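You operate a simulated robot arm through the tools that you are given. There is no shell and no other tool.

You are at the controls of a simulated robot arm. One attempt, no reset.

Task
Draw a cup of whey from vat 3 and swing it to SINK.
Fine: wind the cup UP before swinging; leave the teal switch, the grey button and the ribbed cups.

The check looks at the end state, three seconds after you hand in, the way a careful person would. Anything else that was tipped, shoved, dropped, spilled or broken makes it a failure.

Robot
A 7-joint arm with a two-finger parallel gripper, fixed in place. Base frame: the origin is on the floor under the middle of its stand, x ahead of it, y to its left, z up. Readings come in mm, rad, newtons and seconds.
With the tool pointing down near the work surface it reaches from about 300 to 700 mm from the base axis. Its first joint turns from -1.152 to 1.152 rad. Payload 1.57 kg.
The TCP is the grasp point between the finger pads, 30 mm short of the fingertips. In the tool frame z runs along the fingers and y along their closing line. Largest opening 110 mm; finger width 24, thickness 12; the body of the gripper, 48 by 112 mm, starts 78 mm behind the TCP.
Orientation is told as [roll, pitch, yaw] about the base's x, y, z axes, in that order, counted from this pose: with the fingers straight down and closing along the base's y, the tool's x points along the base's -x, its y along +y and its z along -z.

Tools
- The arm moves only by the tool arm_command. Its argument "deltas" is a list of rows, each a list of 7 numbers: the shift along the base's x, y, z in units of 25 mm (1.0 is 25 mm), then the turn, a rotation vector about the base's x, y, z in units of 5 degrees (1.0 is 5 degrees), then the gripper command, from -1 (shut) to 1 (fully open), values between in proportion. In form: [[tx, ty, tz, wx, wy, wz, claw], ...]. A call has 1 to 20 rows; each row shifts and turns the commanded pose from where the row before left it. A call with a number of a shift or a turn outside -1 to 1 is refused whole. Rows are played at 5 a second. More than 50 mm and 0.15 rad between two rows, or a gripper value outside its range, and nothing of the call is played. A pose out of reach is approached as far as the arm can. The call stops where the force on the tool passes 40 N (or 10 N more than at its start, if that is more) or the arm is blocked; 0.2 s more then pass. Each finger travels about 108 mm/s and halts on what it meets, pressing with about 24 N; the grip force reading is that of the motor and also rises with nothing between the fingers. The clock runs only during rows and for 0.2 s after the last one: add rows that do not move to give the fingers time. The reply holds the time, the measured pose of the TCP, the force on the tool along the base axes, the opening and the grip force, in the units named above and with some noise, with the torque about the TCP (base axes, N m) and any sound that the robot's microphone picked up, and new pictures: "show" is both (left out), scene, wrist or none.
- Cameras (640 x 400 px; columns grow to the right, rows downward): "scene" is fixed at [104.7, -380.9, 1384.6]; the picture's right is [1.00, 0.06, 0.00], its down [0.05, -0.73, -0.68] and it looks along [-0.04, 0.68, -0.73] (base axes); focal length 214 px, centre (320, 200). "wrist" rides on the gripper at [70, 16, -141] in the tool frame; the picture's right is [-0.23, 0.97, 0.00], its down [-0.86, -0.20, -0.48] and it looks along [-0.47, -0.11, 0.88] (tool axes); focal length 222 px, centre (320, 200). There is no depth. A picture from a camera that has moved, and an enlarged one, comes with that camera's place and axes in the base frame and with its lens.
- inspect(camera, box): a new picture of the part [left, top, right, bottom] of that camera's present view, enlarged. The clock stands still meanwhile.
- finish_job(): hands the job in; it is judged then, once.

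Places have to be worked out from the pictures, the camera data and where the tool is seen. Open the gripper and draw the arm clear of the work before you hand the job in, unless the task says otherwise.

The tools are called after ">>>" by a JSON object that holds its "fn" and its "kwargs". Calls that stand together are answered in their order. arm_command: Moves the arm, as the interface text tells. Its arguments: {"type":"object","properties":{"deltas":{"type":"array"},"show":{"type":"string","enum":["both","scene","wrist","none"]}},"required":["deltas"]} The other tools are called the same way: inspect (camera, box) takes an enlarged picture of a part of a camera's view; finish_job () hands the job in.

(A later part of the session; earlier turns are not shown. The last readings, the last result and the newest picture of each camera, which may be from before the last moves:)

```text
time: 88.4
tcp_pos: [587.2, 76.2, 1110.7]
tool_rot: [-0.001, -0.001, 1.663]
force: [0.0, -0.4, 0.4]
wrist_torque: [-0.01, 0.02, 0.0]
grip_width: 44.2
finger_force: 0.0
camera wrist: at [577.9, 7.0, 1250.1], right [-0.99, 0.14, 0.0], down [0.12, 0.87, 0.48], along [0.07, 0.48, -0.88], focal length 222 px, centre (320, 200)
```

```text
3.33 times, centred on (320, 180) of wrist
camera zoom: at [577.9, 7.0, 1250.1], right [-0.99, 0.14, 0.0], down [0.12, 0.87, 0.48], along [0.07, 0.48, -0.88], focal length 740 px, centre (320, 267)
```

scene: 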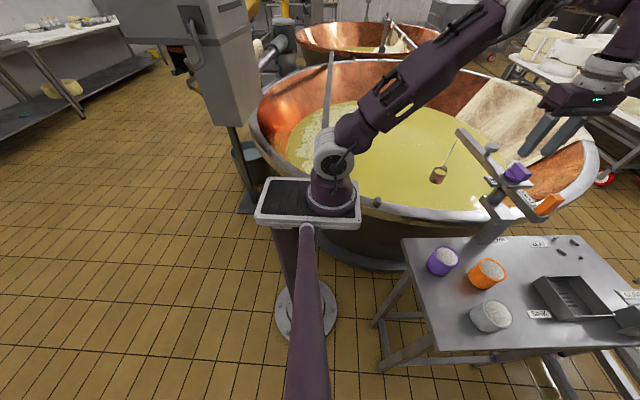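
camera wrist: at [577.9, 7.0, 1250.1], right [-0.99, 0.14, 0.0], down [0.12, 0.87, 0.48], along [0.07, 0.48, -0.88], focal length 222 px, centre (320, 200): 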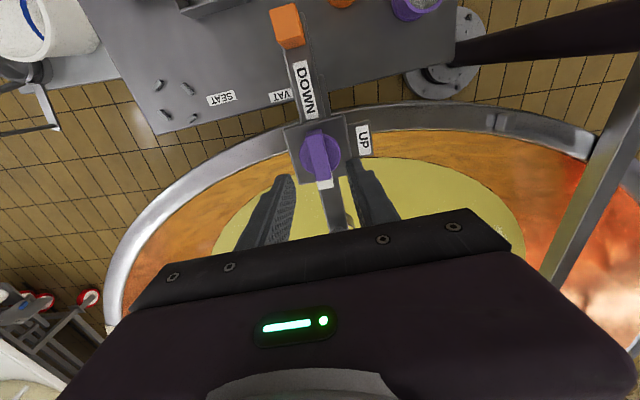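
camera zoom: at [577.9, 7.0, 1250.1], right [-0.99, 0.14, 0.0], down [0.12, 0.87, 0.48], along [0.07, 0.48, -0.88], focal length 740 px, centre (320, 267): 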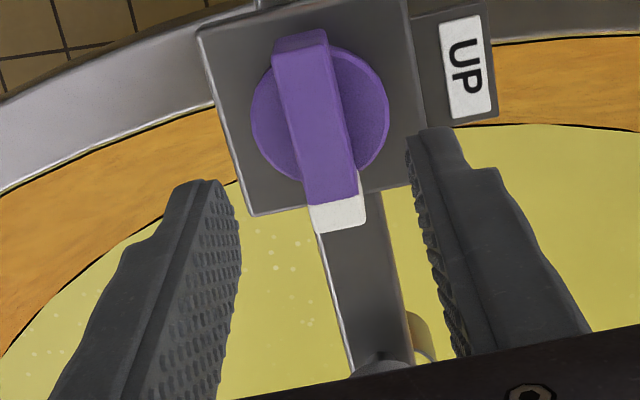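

It holds. I'll turn the tool back 180° at this height to regrasp for the last quarter turn.

>>> {"fn": "arm_command", "kwargs": {"deltas": [[0, 0, 0, 0, 0, -1, -0.2], [0, 0, 0, 0, 0, -1, -0.2], [0, 0, 0, 0, 0, -1, -0.2], [0, 0, 0, 0, 0, -1, -0.2], [0, 0, 0, 0, 0, -1, -0.2], [0, 0, 0, 0, 0, -1, -0.2], [0, 0, 0, 0, 0, -1, -0.2], [0, 0, 0, 0, 0, -1, -0.2], [0, 0, 0, 0, 0, -1, -0.2], [0, 0, 0, 0, 0, -1, -0.2], [0, 0, 0, 0, 0, -1, -0.2], [0, 0, 0, 0, 0, -1, -0.2], [0, 0, 0, 0, 0, -1, -0.2], [0, 0, 0, 0, 0, -1, -0.2], [0, 0, 0, 0, 0, -1, -0.2], [0, 0, 0, 0, 0, -1, -0.2], [0, 0, 0, 0, 0, -1, -0.2], [0, 0, 0, 0, 0, -1, -0.2]], "show": "none"}}

>>> {"fn": "arm_command", "kwargs": {"deltas": [[0, 0, 0, 0, 0, -1, -0.2], [0, 0, 0, 0, 0, -1, -0.2], [0, 0, 0, 0, 0, -1, -0.2], [0, 0, 0, 0, 0, -1, -0.2], [0, 0, 0, 0, 0, -1, -0.2], [0, 0, 0, 0, 0, -1, -0.2], [0, 0, 0, 0, 0, -1, -0.2], [0, 0, 0, 0, 0, -1, -0.2], [0, 0, 0, 0, 0, -1, -0.2], [0, 0, 0, 0, 0, -1, -0.2], [0, 0, 0, 0, 0, -1, -0.2], [0, 0, 0, 0, 0, -1, -0.2], [0, 0, 0, 0, 0, -1, -0.2], [0, 0, 0, 0, 0, -1, -0.2], [0, 0, 0, 0, 0, -1, -0.2], [0, 0, 0, 0, 0, -1, -0.2], [0, 0, 0, 0, 0, -1, -0.2], [0, 0, 0, 0, 0, -1, -0.2], [0, 0, 0, 0, 0, 0, -0.2]], "show": "both"}}

>>> {"fn": "inspect", "kwargs": {"camera": "wrist", "box": [240, 120, 400, 240]}}

>>> {"fn": "inspect", "kwargs": {"camera": "scene", "box": [420, 110, 580, 230]}}

```text
time: 92.2
tcp_pos: [588.2, 79.7, 1111.5]
tool_rot: [-0.001, -0.001, 0.088]
force: [-0.3, 0.6, 0.0]
wrist_torque: [0.02, 0.0, 0.0]
grip_width: 44.0
finger_force: 0.0
```

```text
time: 96.2
tcp_pos: [588.3, 78.0, 1109.8]
tool_rot: [-0.002, -0.002, -1.481]
force: [0.5, -0.1, -0.4]
wrist_torque: [0.0, -0.01, -0.01]
grip_width: 43.9
finger_force: 0.1
camera wrist: at [598.6, 149.2, 1250.6], right [0.99, -0.14, 0.0], down [-0.12, -0.87, 0.48], along [-0.07, -0.48, -0.88], focal length 222 px, centre (320, 200)
```

scene: 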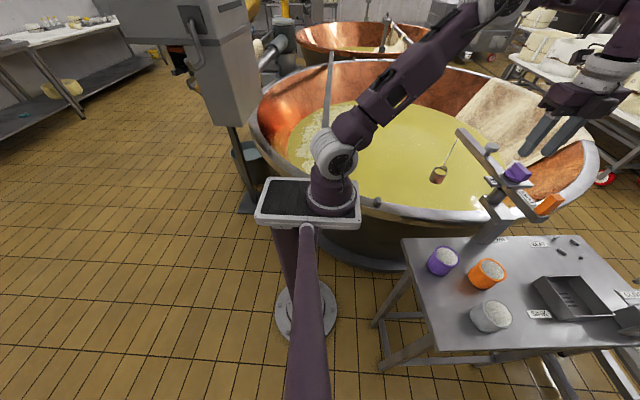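
wrist: 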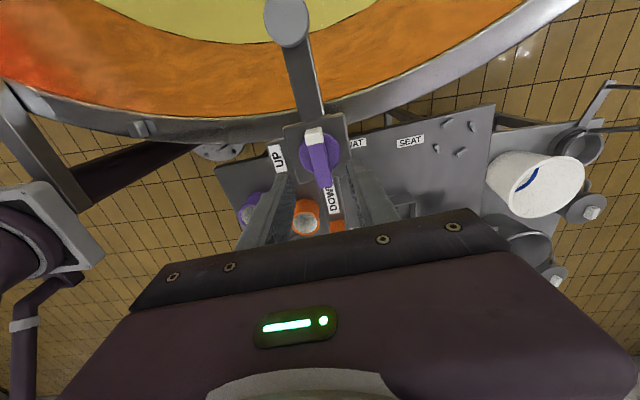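

```text
3.33 times, centred on (320, 180) of wrist
camera zoom: at [598.6, 149.2, 1250.6], right [0.99, -0.14, 0.0], down [-0.12, -0.87, 0.48], along [-0.07, -0.48, -0.88], focal length 740 px, centre (320, 267)
```

zoom: 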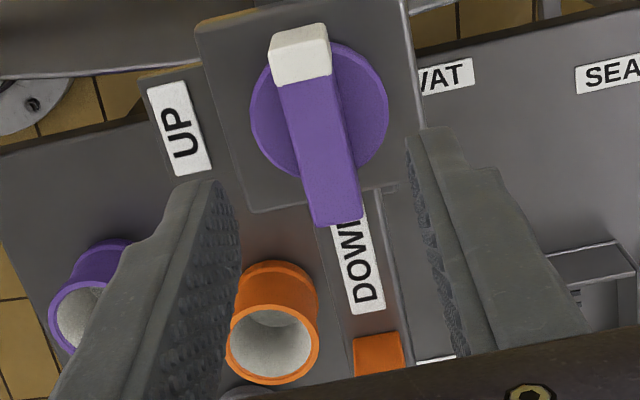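

```text
3.33 times, centred on (500, 170) of scene
camera zoom: at [104.7, -380.9, 1384.6], right [1.0, 0.06, 0.0], down [0.05, -0.73, -0.68], along [-0.04, 0.68, -0.73], focal length 715 px, centre (-280, 300)
```

zoom: 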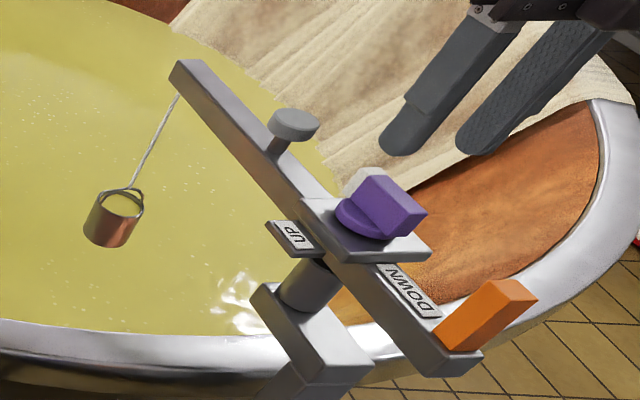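

The cup is steady and full and the bar is aligned with the fingers. I'll descend, grip and start the last quarter turn to UP.

>>> {"fn": "arm_command", "kwargs": {"deltas": [[-0.04, 0.01, -0.8, 0, 0, 0, -0.2], [0, 0, -0.8, 0, 0, 0, -0.2], [0, 0, -0.36, 0, 0, 0, -0.4], [0, 0, 0, 0, 0, 0, -0.7], [0, 0, 0, 0, 0, 0, -1], [0, 0, 0, 0, 0, 0, -1], [0, 0, 0, 0, 0, 0.6, -1], [0, 0, 0, 0, 0, 0.6, -1], [0, 0, 0, 0, 0, 0.6, -1], [0, 0, 0, 0, 0, 0.6, -1], [0, 0, 0, 0, 0, 0.6, -1], [0, 0, 0, 0, 0, 0.6, -1], [0, 0, 0, 0, 0, 0.6, -1], [0, 0, 0, 0, 0, 0.6, -1], [0, 0, 0, 0, 0, 0.6, -1], [0, 0, 0, 0, 0, 0.6, -1], [0, 0, 0, 0, 0, 0, -1]], "show": "both"}}

>>> {"fn": "inspect", "kwargs": {"camera": "wrist", "box": [240, 120, 400, 240]}}

>>> {"fn": "inspect", "kwargs": {"camera": "scene", "box": [420, 110, 580, 230]}}

```text
time: 99.8
tcp_pos: [586.4, 78.3, 1060.9]
tool_rot: [-0.003, 0.0, -0.955]
force: [5.7, 11.7, -27.6]
wrist_torque: [0.11, -0.37, -0.01]
grip_width: 16.0
finger_force: 31.5
camera wrist: at [561.0, 146.1, 1201.0], right [0.93, 0.38, 0.0], down [0.33, -0.81, 0.48], along [0.18, -0.44, -0.88], focal length 222 px, centre (320, 200)
```

scene: 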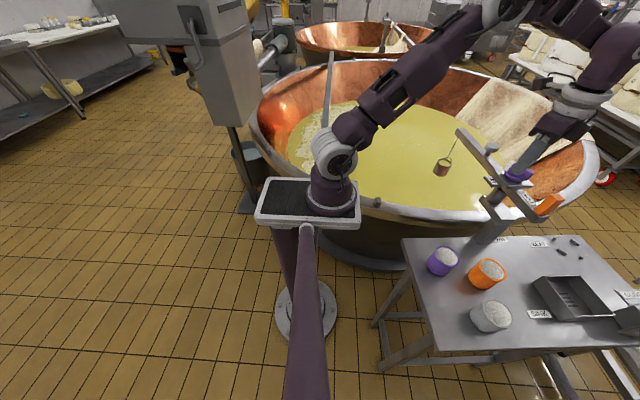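
wrist: 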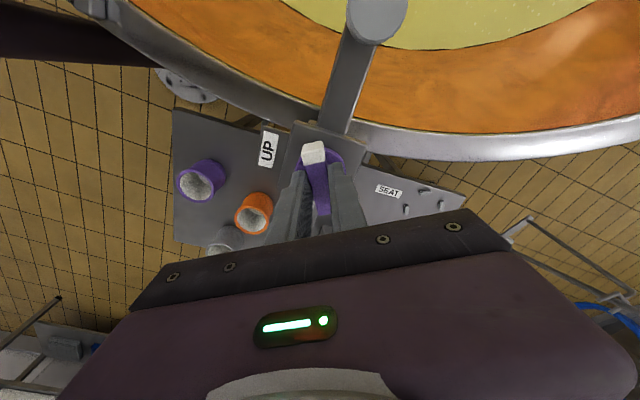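

```text
3.33 times, centred on (320, 180) of wrist
camera zoom: at [561.0, 146.1, 1201.0], right [0.93, 0.38, 0.0], down [0.33, -0.81, 0.48], along [0.18, -0.44, -0.88], focal length 740 px, centre (320, 267)
```

zoom: 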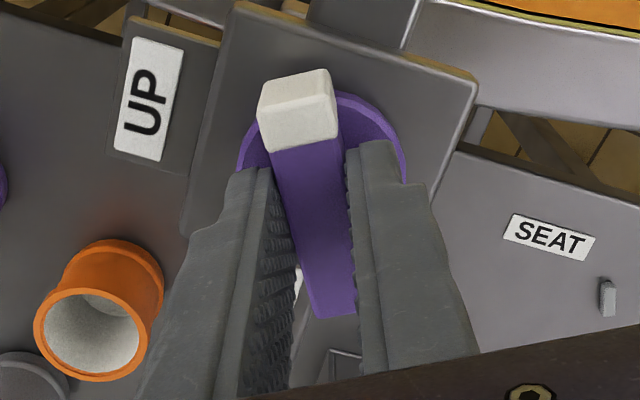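

```text
3.33 times, centred on (500, 170) of scene
camera zoom: at [105.4, -380.5, 1384.7], right [1.0, 0.06, 0.0], down [0.05, -0.73, -0.68], along [-0.04, 0.68, -0.73], focal length 715 px, centre (-280, 300)
```

zoom: 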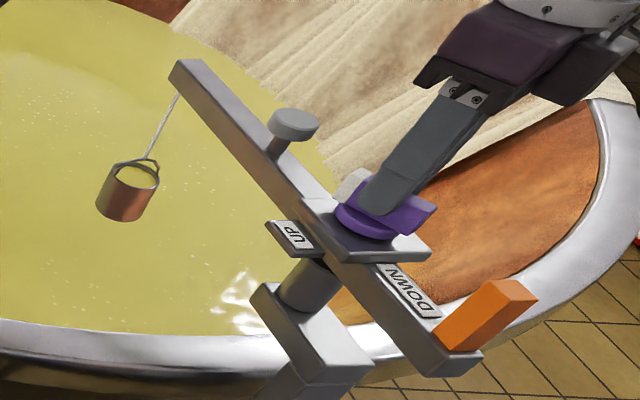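

Good. I'll re-grip and continue counter-clockwise, about 42° more.

>>> {"fn": "arm_command", "kwargs": {"deltas": [[0, 0, 0, 0, 0, 0, -0.6], [0, 0.01, 0, 0, 0, 0, -1], [0, 0, 0, 0, 0, 0, -1], [0, 0, 0, 0, 0, 0.6, -1], [0, 0, 0, 0, 0, 0.6, -1], [0, 0, 0, 0, 0, 0.6, -1], [0, 0, 0, 0, 0, 0.6, -1], [0, 0, 0, 0, 0, 0.6, -1], [0, 0, 0, 0, 0, 0.6, -1], [0, 0, 0, 0, 0, 0.6, -1], [0, 0, 0, 0, 0, 0.6, -1], [0, 0, 0, 0, 0, 0.6, -1], [0, 0, 0, 0, 0, 0.6, -1], [0, 0, 0, 0, 0, 0.6, -1], [0, 0, 0, 0, 0, 0.6, -1], [0, 0, 0, 0, 0, 0.6, -1], [0, 0, 0, 0, 0, 0.6, -1], [0, 0, 0, 0, 0, 0, -1]], "show": "both"}}

>>> {"fn": "inspect", "kwargs": {"camera": "wrist", "box": [240, 120, 400, 240]}}

>>> {"fn": "inspect", "kwargs": {"camera": "scene", "box": [420, 110, 580, 230]}}

```text
time: 103.6
tcp_pos: [586.7, 79.0, 1062.2]
tool_rot: [0.0, -0.003, -0.223]
force: [16.5, -10.2, 7.5]
wrist_torque: [-0.21, -0.86, 0.01]
grip_width: 16.1
finger_force: 32.0
camera wrist: at [523.4, 110.4, 1201.7], right [0.44, 0.9, 0.0], down [0.79, -0.38, 0.48], along [0.43, -0.21, -0.88], focal length 222 px, centre (320, 200)
```

scene: 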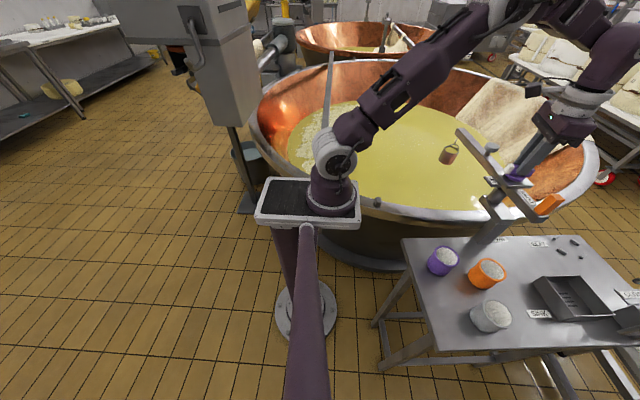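
wrist: 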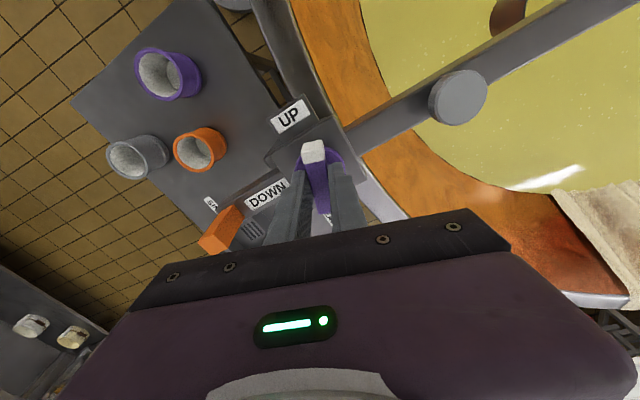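

```text
3.33 times, centred on (320, 180) of wrist
camera zoom: at [523.4, 110.4, 1201.7], right [0.44, 0.9, 0.0], down [0.79, -0.38, 0.48], along [0.43, -0.21, -0.88], focal length 740 px, centre (320, 267)
```

zoom: 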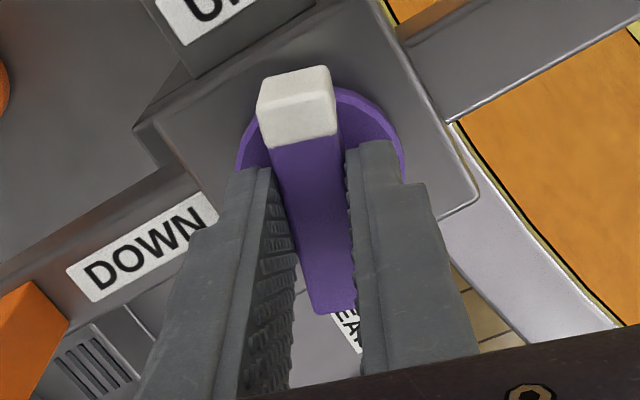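

```text
3.33 times, centred on (500, 170) of scene
camera zoom: at [105.0, -381.2, 1384.5], right [1.0, 0.06, 0.0], down [0.05, -0.73, -0.68], along [-0.04, 0.68, -0.73], focal length 715 px, centre (-280, 300)
```

zoom: 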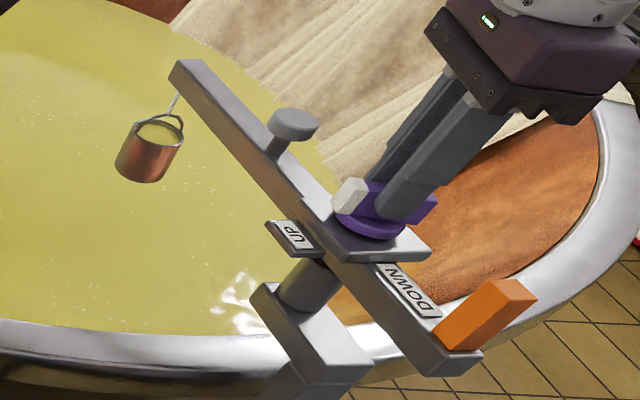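

Nearly there: about 17° remain to the UP stop. I'll re-grip and turn it gently while watching the twist torque.

>>> {"fn": "arm_command", "kwargs": {"deltas": [[0, 0, 0, 0, 0, 0, -0.6], [0.01, -0.01, 0, 0, 0, 0, -1], [0, 0, 0, 0, 0, 0, -1], [0, 0, 0, 0, 0, 0.6, -1], [0, 0, 0, 0, 0, 0.6, -1], [0, 0, 0, 0, 0, 0.6, -1], [0, 0, 0, 0, 0, 0.6, -1], [0, 0, 0, 0, 0, 0.6, -1], [0, 0, 0, 0, 0, 0.5, -1], [0, 0, 0, 0, 0, 0, -1]], "show": "both"}}

>>> {"fn": "inspect", "kwargs": {"camera": "wrist", "box": [240, 120, 400, 240]}}

>>> {"fn": "inspect", "kwargs": {"camera": "scene", "box": [420, 110, 580, 230]}}

```text
time: 105.8
tcp_pos: [584.9, 78.8, 1062.2]
tool_rot: [0.0, 0.0, 0.082]
force: [-17.7, -3.9, -22.7]
wrist_torque: [0.01, 0.51, -0.03]
grip_width: 15.9
finger_force: 31.5
camera wrist: at [515.9, 89.4, 1202.0], right [0.15, 0.99, 0.0], down [0.87, -0.13, 0.48], along [0.47, -0.07, -0.88], focal length 222 px, centre (320, 200)
```

scene: 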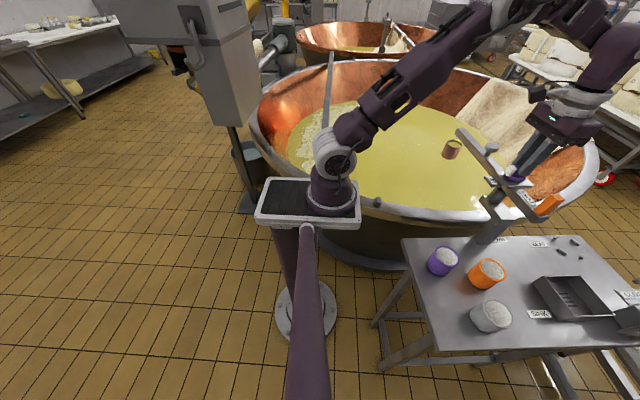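
wrist: 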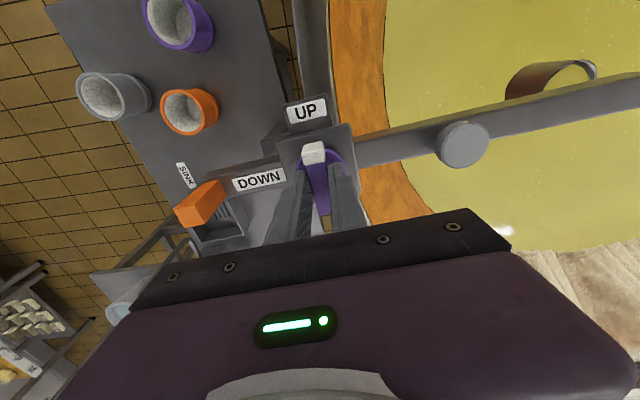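

```text
3.33 times, centred on (320, 180) of wrist
camera zoom: at [515.9, 89.4, 1202.0], right [0.15, 0.99, 0.0], down [0.87, -0.13, 0.48], along [0.47, -0.07, -0.88], focal length 740 px, centre (320, 267)
```

zoom: 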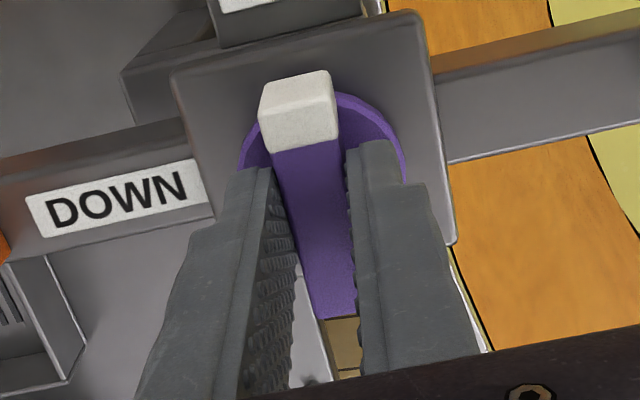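

```text
3.33 times, centred on (500, 170) of scene
camera zoom: at [104.6, -380.9, 1384.6], right [1.0, 0.06, 0.0], down [0.05, -0.73, -0.68], along [-0.04, 0.68, -0.73], focal length 715 px, centre (-280, 300)
```

zoom: 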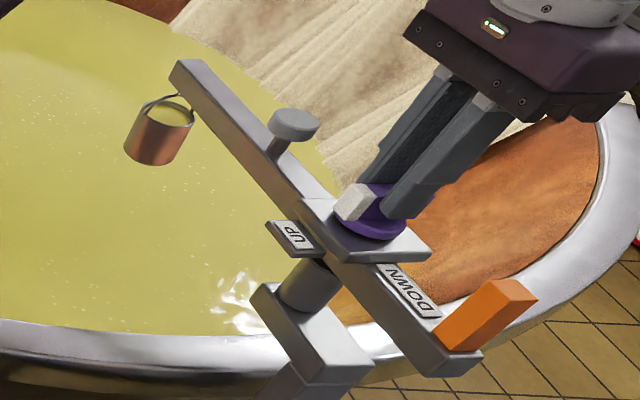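

The twist torque is still near zero, so it's not quite at the stop. I'll turn 3° more.

>>> {"fn": "arm_command", "kwargs": {"deltas": [[0, 0, 0, 0, 0, 0.3, -1], [0, 0, 0, 0, 0, 0.3, -1], [0, 0, 0, 0, 0, 0, -1]], "show": "none"}}

```text
time: 106.6
tcp_pos: [585.8, 78.5, 1062.3]
tool_rot: [-0.002, 0.002, 0.133]
force: [-20.1, -4.2, -13.7]
wrist_torque: [0.12, 0.55, -0.84]
grip_width: 16.7
finger_force: 31.5
```

The torque is at -0.84, so the knob is at its UP stop with a full cup. I'll release, rise, and move over the handle, at about (596, -32), with yaw ≈ 94°.

>>> {"fn": "arm_command", "kwargs": {"deltas": [[0, 0, 0, 0, 0, 0, -0.6], [0, 0, 0, 0, 0, 0, -0.3], [0, 0, 0, 0, 0, 0, -0.1], [0, 0, 0.8, 0, 0, 0, -0.1], [0, 0, 1, 0, 0, 0, 0.1], [0, 0, 1, 0, 0, 0, 0.1], [0, 0, 0, 0, 0, 1, 0.1], [0, 0, 0, 0, 0, 1, 0.1], [0, 0, 0, 0, 0, 1, 0.1], [0, 0, 0, 0, 0, 1, 0.1], [0, 0, 0, 0, 0, 1, 0.1], [0, 0, 0, 0, 0, 1, 0.1], [0, 0, 0, 0, 0, 1, 0.1], [0, 0, 0, 0, 0, 1, 0.1]], "show": "scene"}}

>>> {"fn": "inspect", "kwargs": {"camera": "scene", "box": [420, 110, 580, 230]}}

```text
time: 109.6
tcp_pos: [585.9, 78.5, 1133.1]
tool_rot: [-0.002, 0.0, 0.832]
force: [0.3, 0.8, 0.3]
wrist_torque: [-0.05, 0.0, -0.02]
grip_width: 60.5
finger_force: 0.0
```

scene: 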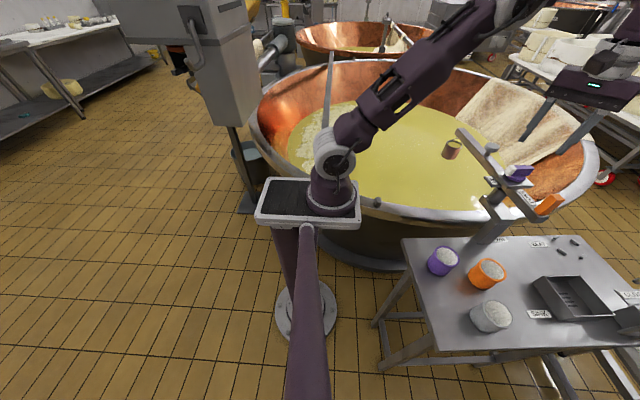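

```text
3.33 times, centred on (500, 170) of scene
camera zoom: at [104.7, -380.9, 1384.6], right [1.0, 0.06, 0.0], down [0.05, -0.73, -0.68], along [-0.04, 0.68, -0.73], focal length 715 px, centre (-280, 300)
```

zoom: 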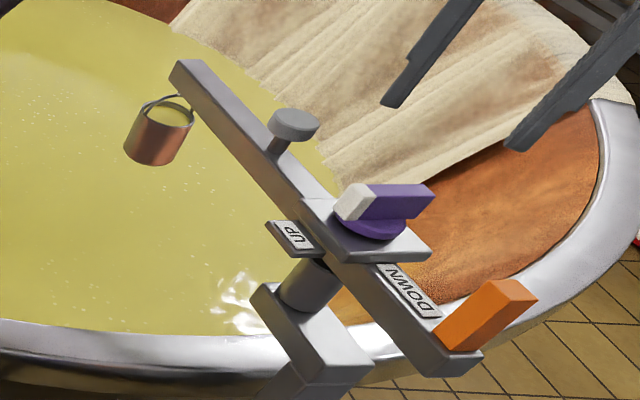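

Knob at UP, cup full, jib at the stop. I'll move over the handle now.

>>> {"fn": "arm_command", "kwargs": {"deltas": [[0.042, -0.443, 0, 0, 0, 0.92, 0.1], [0.042, -0.443, 0, 0, 0, 0.92, 0.1], [0.042, -0.443, 0, 0, 0, 0.92, 0.1], [0.042, -0.443, 0, 0, 0, 0.92, 0.1], [0.042, -0.443, 0, 0, 0, 0.92, 0.1], [0.042, -0.443, 0, 0, 0, 0.92, 0.1], [0.042, -0.443, 0, 0, 0, 0.92, 0.1], [0.042, -0.443, 0, 0, 0, 0.92, 0.1], [0.042, -0.443, 0, 0, 0, 0.92, 0.1], [0.042, -0.443, 0, 0, 0, 0.92, 0.1], [0, 0, 0, 0, 0, 0, 0.1]], "show": "both"}}

>>> {"fn": "inspect", "kwargs": {"camera": "wrist", "box": [240, 90, 400, 210]}}

>>> {"fn": "inspect", "kwargs": {"camera": "scene", "box": [440, 110, 640, 250]}}

```text
time: 112.0
tcp_pos: [598.1, -32.6, 1132.8]
tool_rot: [-0.001, -0.003, 1.634]
force: [0.0, -0.1, 0.0]
wrist_torque: [0.0, 0.01, 0.02]
grip_width: 60.7
finger_force: 0.0
camera wrist: at [586.8, -103.6, 1272.2], right [-0.99, 0.16, 0.0], down [0.14, 0.87, 0.48], along [0.08, 0.47, -0.88], focal length 222 px, centre (320, 200)
```

scene: 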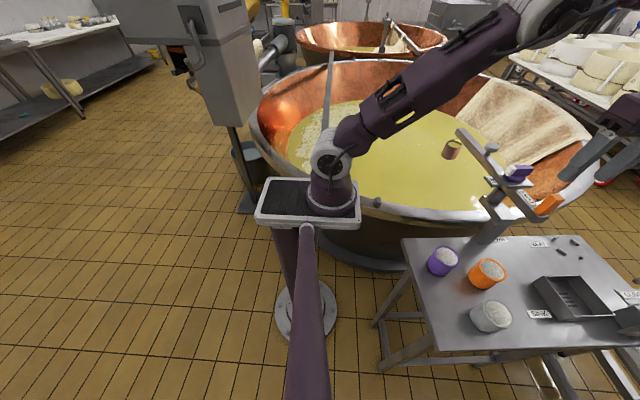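
wrist: 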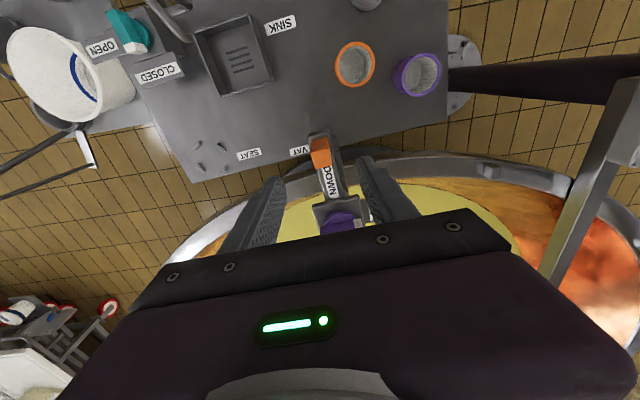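

```text
3.33 times, centred on (320, 150) of wrist
camera zoom: at [586.8, -103.6, 1272.2], right [-0.99, 0.16, 0.0], down [0.14, 0.87, 0.48], along [0.08, 0.47, -0.88], focal length 740 px, centre (320, 367)
```

zoom: 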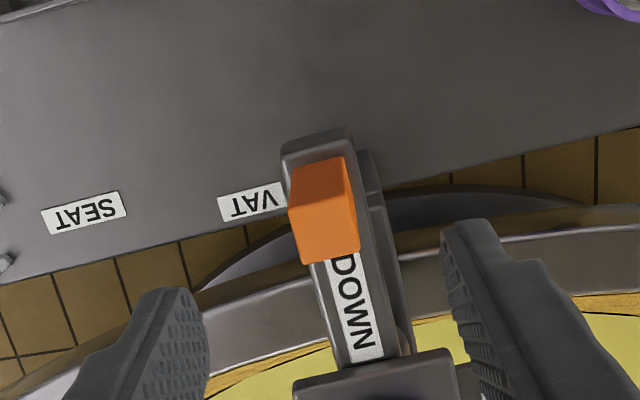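

```text
2.86 times, centred on (540, 180) of scene
camera zoom: at [104.7, -380.9, 1384.6], right [1.0, 0.06, 0.0], down [0.05, -0.73, -0.68], along [-0.04, 0.68, -0.73], focal length 613 px, centre (-309, 257)
```

zoom: 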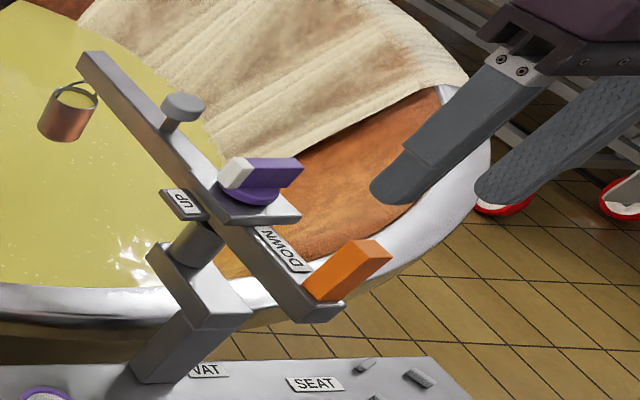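

The handle top is at (597.5, -32), right under the TCP. I'll descend around it and set a close cage of about 23 mm.

>>> {"fn": "arm_command", "kwargs": {"deltas": [[-0.02, 0.02, -0.9, 0, 0, 0, 0.1], [0, 0, -0.9, 0, 0, 0, 0.1], [0, 0, -0.9, 0, 0, 0, 0.1], [0, 0, -0.9, 0, 0, 0, 0.1], [0, 0, 0, 0, 0, 0, -0.2], [0, 0, 0, 0, 0, 0, -0.4], [0, 0, 0, 0, 0, 0, -0.5], [0, 0, 0, 0, 0, 0, -0.57], [0, 0, 0, 0, 0, 0, -0.57]], "show": "both"}}

>>> {"fn": "inspect", "kwargs": {"camera": "wrist", "box": [240, 120, 400, 240]}}

>>> {"fn": "inspect", "kwargs": {"camera": "scene", "box": [440, 110, 640, 250]}}

```text
time: 114.0
tcp_pos: [597.4, -32.9, 1041.3]
tool_rot: [-0.002, -0.004, 1.634]
force: [-0.3, -0.9, -0.2]
wrist_torque: [-0.01, 0.02, -0.01]
grip_width: 23.5
finger_force: 0.0
camera wrist: at [586.4, -102.6, 1181.5], right [-0.99, 0.17, 0.0], down [0.14, 0.87, 0.48], along [0.08, 0.47, -0.88], focal length 222 px, centre (320, 200)
```

scene: 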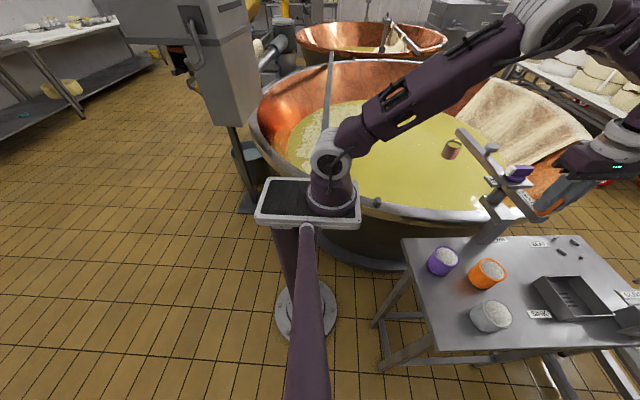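
wrist: 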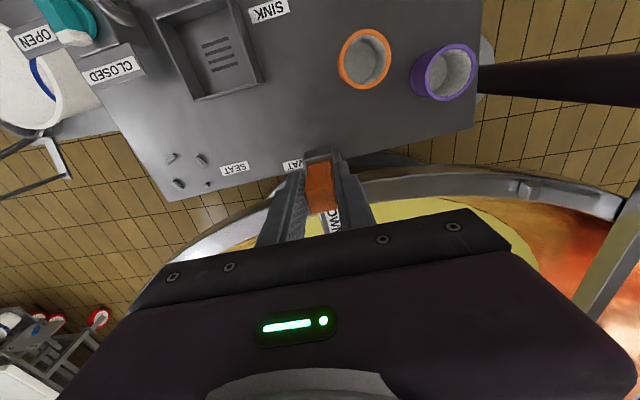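

```text
3.33 times, centred on (320, 180) of wrist
camera zoom: at [586.4, -102.6, 1181.5], right [-0.99, 0.17, 0.0], down [0.14, 0.87, 0.48], along [0.08, 0.47, -0.88], focal length 740 px, centre (320, 267)
```

zoom: 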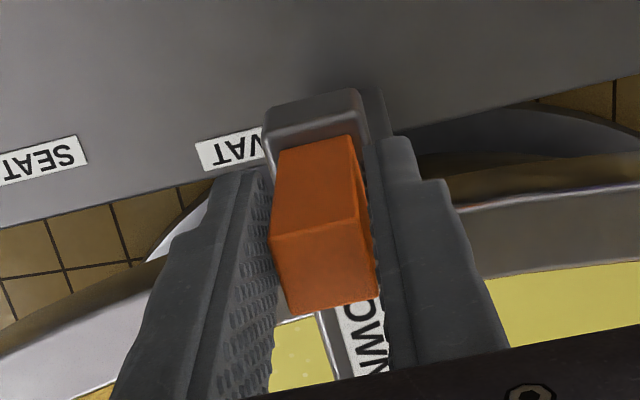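

```text
2.86 times, centred on (540, 180) of scene
camera zoom: at [104.7, -380.9, 1384.6], right [1.0, 0.06, 0.0], down [0.05, -0.73, -0.68], along [-0.04, 0.68, -0.73], focal length 613 px, centre (-309, 257)
```

zoom: 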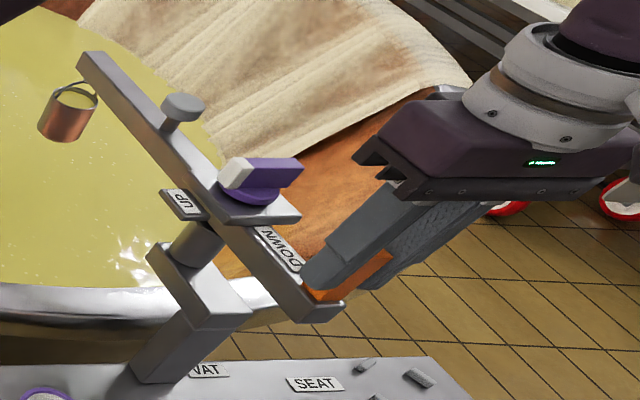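

Everything is in place. I'll start the swing toward SINK slowly, 1.5° per row with soft starts and stops, to keep the full cup calm.

>>> {"fn": "arm_command", "kwargs": {"deltas": [[-0.039, -0.003, 0, 0, 0, -0.1, -0.57], [-0.078, -0.005, 0, 0, 0, -0.2, -0.57], [-0.117, -0.005, 0, 0, 0, -0.3, -0.57], [-0.117, -0.002, 0, 0, 0, -0.3, -0.57], [-0.117, 0.002, 0, 0, 0, -0.3, -0.57], [-0.117, 0.005, 0, 0, 0, -0.3, -0.57], [-0.117, 0.008, 0, 0, 0, -0.3, -0.57], [-0.116, 0.011, 0, 0, 0, -0.3, -0.57], [-0.116, 0.014, 0, 0, 0, -0.3, -0.57], [-0.116, 0.017, 0, 0, 0, -0.3, -0.57], [-0.115, 0.02, 0, 0, 0, -0.3, -0.57], [-0.115, 0.023, 0, 0, 0, -0.3, -0.57], [-0.076, 0.017, 0, 0, 0, -0.2, -0.57], [-0.038, 0.01, 0, 0, 0, -0.1, -0.57], [0, 0, 0, 0, 0, 0, -0.57]], "show": "both"}}

>>> {"fn": "inspect", "kwargs": {"camera": "scene", "box": [440, 110, 640, 250]}}

>>> {"fn": "inspect", "kwargs": {"camera": "wrist", "box": [240, 120, 400, 240]}}

```text
time: 117.2
tcp_pos: [562.5, -28.7, 1041.3]
tool_rot: [-0.001, -0.002, 1.32]
force: [0.6, 0.2, -0.6]
wrist_torque: [-0.01, -0.02, 0.04]
grip_width: 24.5
finger_force: 1.0
camera wrist: at [529.7, -92.3, 1181.8], right [-0.89, 0.46, 0.0], down [0.4, 0.78, 0.48], along [0.22, 0.43, -0.88], focal length 222 px, centre (320, 200)
```

scene: 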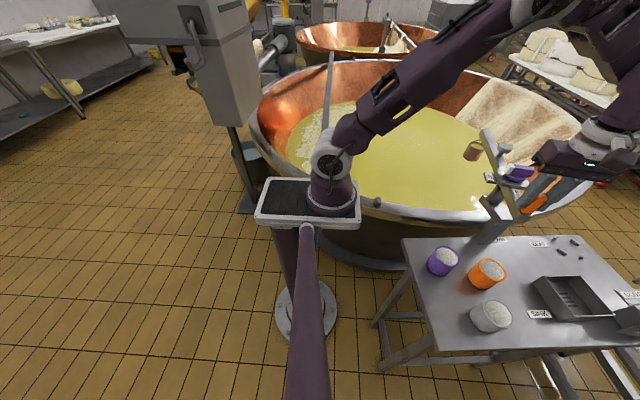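
wrist: 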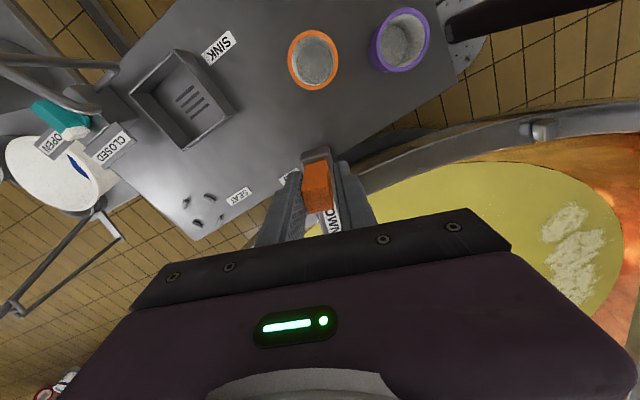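

```text
2.86 times, centred on (540, 180) of scene
camera zoom: at [104.7, -380.9, 1384.6], right [1.0, 0.06, 0.0], down [0.05, -0.73, -0.68], along [-0.04, 0.68, -0.73], focal length 613 px, centre (-309, 257)
```

zoom: 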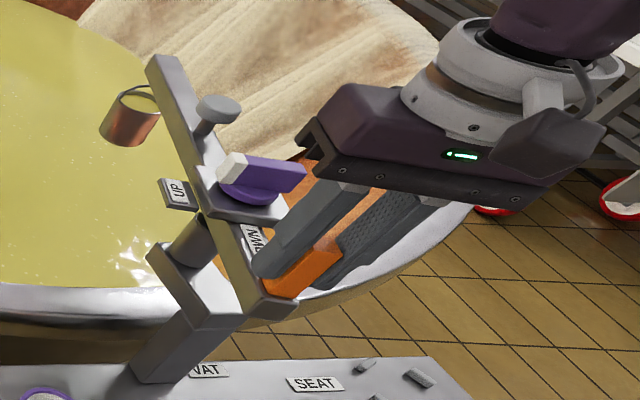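

```text
3.33 times, centred on (320, 180) of wrist
camera zoom: at [529.7, -92.3, 1181.8], right [-0.89, 0.46, 0.0], down [0.4, 0.78, 0.48], along [0.22, 0.43, -0.88], focal length 740 px, centre (320, 267)
```

zoom: 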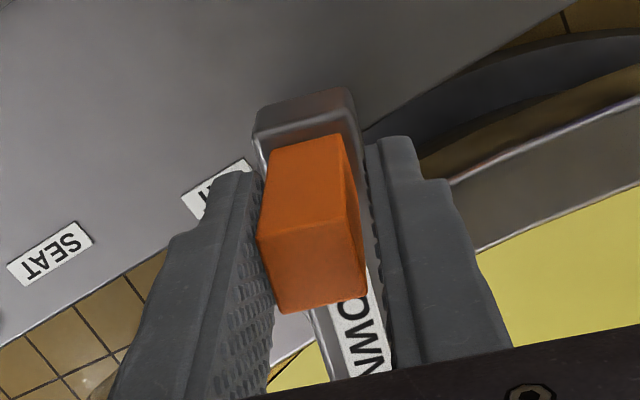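

The swing is smooth and the cup is still level and full. I'll continue from about 76° to 52°.

>>> {"fn": "arm_command", "kwargs": {"deltas": [[-0.038, 0.01, 0, 0, 0, -0.1, -0.57], [-0.075, 0.02, 0, 0, 0, -0.2, -0.57], [-0.112, 0.033, 0, 0, 0, -0.3, -0.57], [-0.111, 0.036, 0, 0, 0, -0.3, -0.57], [-0.11, 0.039, 0, 0, 0, -0.3, -0.57], [-0.109, 0.041, 0, 0, 0, -0.3, -0.57], [-0.108, 0.044, 0, 0, 0, -0.3, -0.57], [-0.107, 0.047, 0, 0, 0, -0.3, -0.57], [-0.106, 0.05, 0, 0, 0, -0.3, -0.57], [-0.104, 0.053, 0, 0, 0, -0.3, -0.57], [-0.103, 0.055, 0, 0, 0, -0.3, -0.57], [-0.101, 0.058, 0, 0, 0, -0.3, -0.57], [-0.1, 0.061, 0, 0, 0, -0.3, -0.57], [-0.098, 0.063, 0, 0, 0, -0.3, -0.57], [-0.097, 0.066, 0, 0, 0, -0.3, -0.57], [-0.095, 0.068, 0, 0, 0, -0.3, -0.57], [-0.062, 0.047, 0, 0, 0, -0.2, -0.57], [-0.031, 0.024, 0, 0, 0, -0.1, -0.57], [0, 0, 0, 0, 0, 0, -0.57]], "show": "both"}}

>>> {"fn": "inspect", "kwargs": {"camera": "scene", "box": [440, 110, 640, 250]}}

>>> {"fn": "inspect", "kwargs": {"camera": "wrist", "box": [240, 120, 400, 240]}}

```text
time: 121.2
tcp_pos: [519.0, -9.3, 1042.4]
tool_rot: [-0.002, -0.003, 0.901]
force: [1.2, -0.3, -0.9]
wrist_torque: [-0.01, 0.01, 0.02]
grip_width: 24.2
finger_force: 0.4
camera wrist: at [464.9, -53.6, 1181.2], right [-0.62, 0.78, 0.0], down [0.69, 0.55, 0.48], along [0.38, 0.3, -0.88], focal length 222 px, centre (320, 200)
```

scene: 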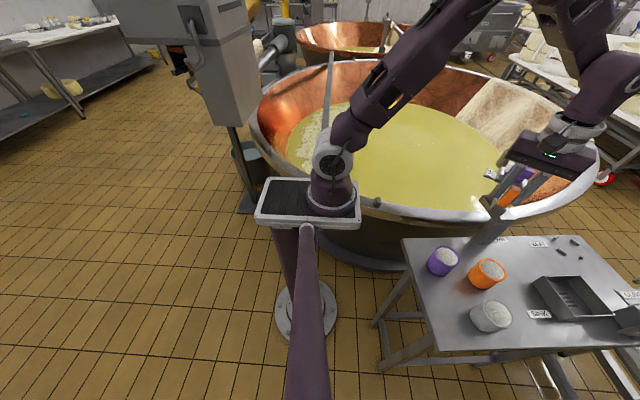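
wrist: 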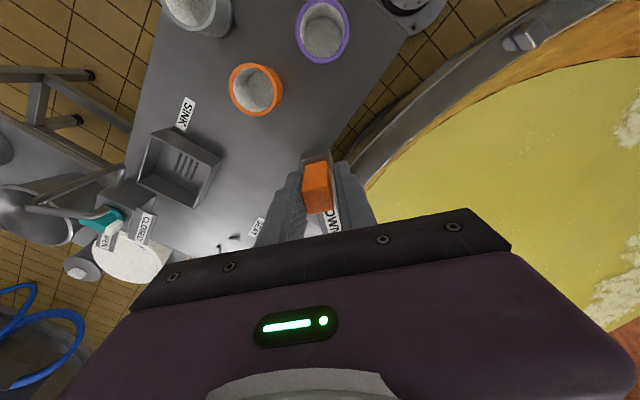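

```text
2.86 times, centred on (540, 180) of scene
camera zoom: at [104.7, -380.9, 1384.6], right [1.0, 0.06, 0.0], down [0.05, -0.73, -0.68], along [-0.04, 0.68, -0.73], focal length 613 px, centre (-309, 257)
```

zoom: 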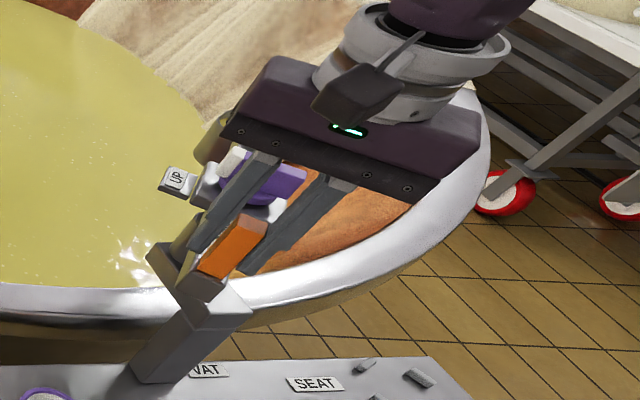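

```text
3.33 times, centred on (320, 180) of wrist
camera zoom: at [464.9, -53.6, 1181.2], right [-0.62, 0.78, 0.0], down [0.69, 0.55, 0.48], along [0.38, 0.3, -0.88], focal length 740 px, centre (320, 267)
```

zoom: 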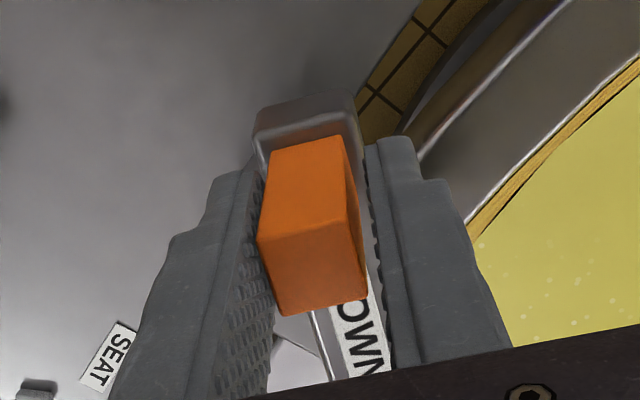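

On track at about 52°. I'll continue to 28°; the cup will recross the vat rim with the same clearance as before.

>>> {"fn": "arm_command", "kwargs": {"deltas": [[-0.031, 0.024, 0, 0, 0, -0.1, -0.57], [-0.061, 0.049, 0, 0, 0, -0.2, -0.57], [-0.089, 0.076, 0, 0, 0, -0.3, -0.57], [-0.087, 0.078, 0, 0, 0, -0.3, -0.57], [-0.085, 0.08, 0, 0, 0, -0.3, -0.57], [-0.083, 0.082, 0, 0, 0, -0.3, -0.57], [-0.081, 0.084, 0, 0, 0, -0.3, -0.57], [-0.079, 0.087, 0, 0, 0, -0.3, -0.57], [-0.076, 0.089, 0, 0, 0, -0.3, -0.57], [-0.074, 0.09, 0, 0, 0, -0.3, -0.57], [-0.072, 0.092, 0, 0, 0, -0.3, -0.57], [-0.069, 0.094, 0, 0, 0, -0.3, -0.57], [-0.067, 0.096, 0, 0, 0, -0.3, -0.57], [-0.064, 0.098, 0, 0, 0, -0.3, -0.57], [-0.062, 0.099, 0, 0, 0, -0.3, -0.57], [-0.059, 0.101, 0, 0, 0, -0.3, -0.57], [-0.038, 0.068, 0, 0, 0, -0.2, -0.57], [-0.018, 0.034, 0, 0, 0, -0.1, -0.57], [0, 0, 0, 0, 0, 0, -0.57]], "show": "both"}}

>>> {"fn": "inspect", "kwargs": {"camera": "scene", "box": [440, 110, 640, 250]}}

>>> {"fn": "inspect", "kwargs": {"camera": "wrist", "box": [240, 120, 400, 240]}}

```text
time: 125.2
tcp_pos: [489.4, 27.5, 1042.7]
tool_rot: [-0.002, -0.002, 0.483]
force: [-1.0, -2.2, 0.4]
wrist_torque: [0.0, -0.06, 0.01]
grip_width: 24.4
finger_force: 0.4
camera wrist: at [421.9, 9.3, 1182.0], right [-0.25, 0.97, 0.0], down [0.85, 0.22, 0.48], along [0.46, 0.12, -0.88], focal length 222 px, centre (320, 200)
```

scene: 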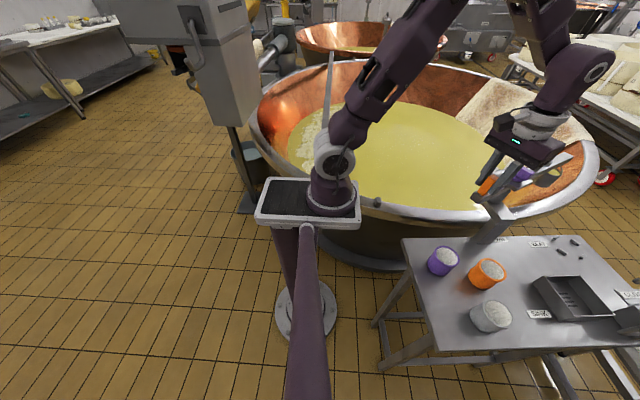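
wrist: 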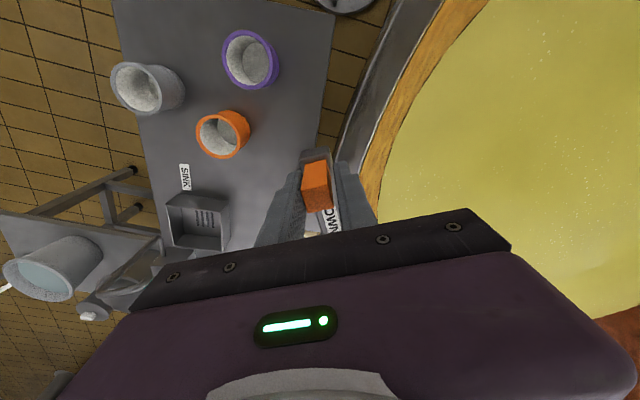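

```text
2.86 times, centred on (540, 180) of scene
camera zoom: at [104.7, -380.9, 1384.6], right [1.0, 0.06, 0.0], down [0.05, -0.73, -0.68], along [-0.04, 0.68, -0.73], focal length 613 px, centre (-309, 257)
```

zoom: 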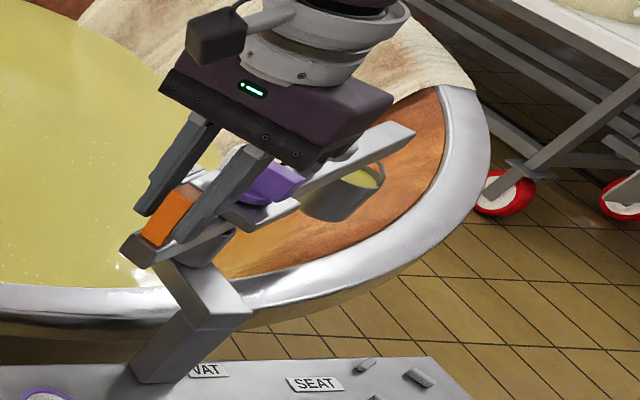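

```text
3.33 times, centred on (320, 180) of wrist
camera zoom: at [421.9, 9.3, 1182.0], right [-0.25, 0.97, 0.0], down [0.85, 0.22, 0.48], along [0.46, 0.12, -0.88], focal length 740 px, centre (320, 267)
```

zoom: 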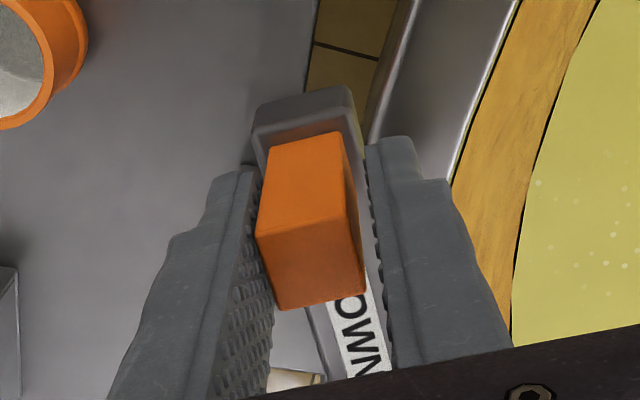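

The cup is full and clear of the rim at about 28°. I'll continue to 4°.

>>> {"fn": "arm_command", "kwargs": {"deltas": [[-0.018, 0.034, 0, 0, 0, -0.1, -0.57], [-0.035, 0.069, 0, 0, 0, -0.2, -0.57], [-0.051, 0.105, 0, 0, 0, -0.3, -0.57], [-0.048, 0.107, 0, 0, 0, -0.3, -0.57], [-0.045, 0.108, 0, 0, 0, -0.3, -0.57], [-0.042, 0.109, 0, 0, 0, -0.3, -0.57], [-0.04, 0.11, 0, 0, 0, -0.3, -0.57], [-0.037, 0.111, 0, 0, 0, -0.3, -0.57], [-0.034, 0.112, 0, 0, 0, -0.3, -0.57], [-0.031, 0.113, 0, 0, 0, -0.3, -0.57], [-0.028, 0.114, 0, 0, 0, -0.3, -0.57], [-0.025, 0.114, 0, 0, 0, -0.3, -0.57], [-0.022, 0.115, 0, 0, 0, -0.3, -0.57], [-0.019, 0.115, 0, 0, 0, -0.3, -0.57], [-0.016, 0.116, 0, 0, 0, -0.3, -0.57], [-0.013, 0.116, 0, 0, 0, -0.3, -0.57], [-0.007, 0.078, 0, 0, 0, -0.2, -0.57], [-0.003, 0.039, 0, 0, 0, -0.1, -0.57], [0, 0, 0, 0, 0, 0, -0.57]], "show": "both"}}

>>> {"fn": "inspect", "kwargs": {"camera": "scene", "box": [440, 110, 640, 250]}}

>>> {"fn": "inspect", "kwargs": {"camera": "wrist", "box": [240, 120, 400, 240]}}

```text
time: 129.2
tcp_pos: [477.4, 71.7, 1043.0]
tool_rot: [-0.002, -0.003, 0.062]
force: [-0.5, -0.3, 0.0]
wrist_torque: [0.07, -0.01, 0.02]
grip_width: 24.4
finger_force: 0.9
camera wrist: at [408.1, 84.4, 1182.0], right [0.17, 0.99, 0.0], down [0.87, -0.14, 0.48], along [0.47, -0.08, -0.88], focal length 222 px, centre (320, 200)
```

scene: 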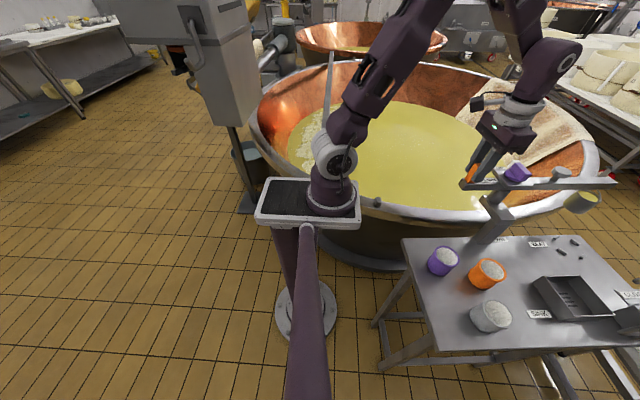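
wrist: 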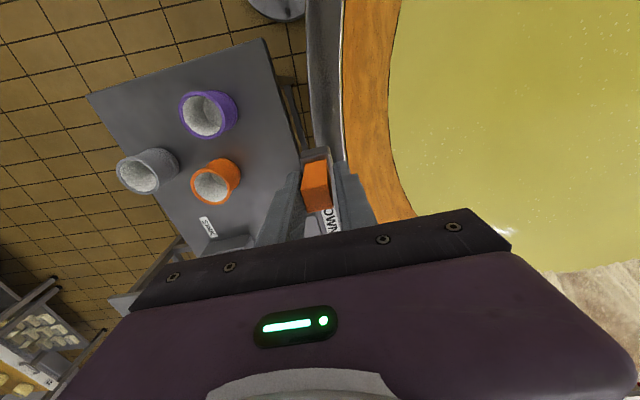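

```text
2.86 times, centred on (540, 180) of scene
camera zoom: at [104.7, -380.9, 1384.6], right [1.0, 0.06, 0.0], down [0.05, -0.73, -0.68], along [-0.04, 0.68, -0.73], focal length 613 px, centre (-309, 257)
```

zoom: 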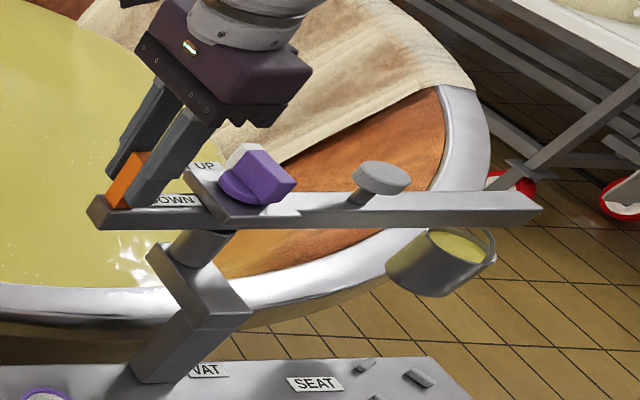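

```text
3.33 times, centred on (320, 180) of wrist
camera zoom: at [408.1, 84.4, 1182.0], right [0.17, 0.99, 0.0], down [0.87, -0.14, 0.48], along [0.47, -0.08, -0.88], focal length 740 px, centre (320, 267)
```

zoom: 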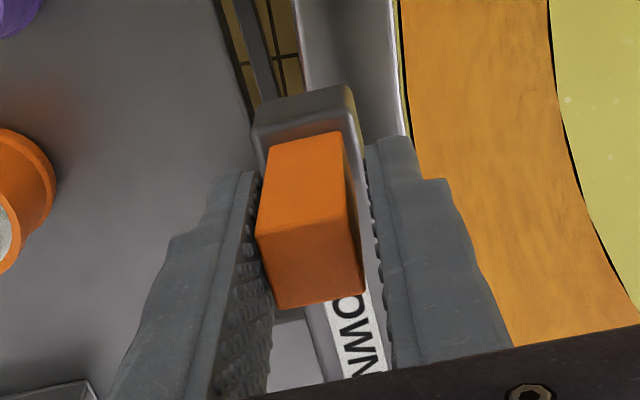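

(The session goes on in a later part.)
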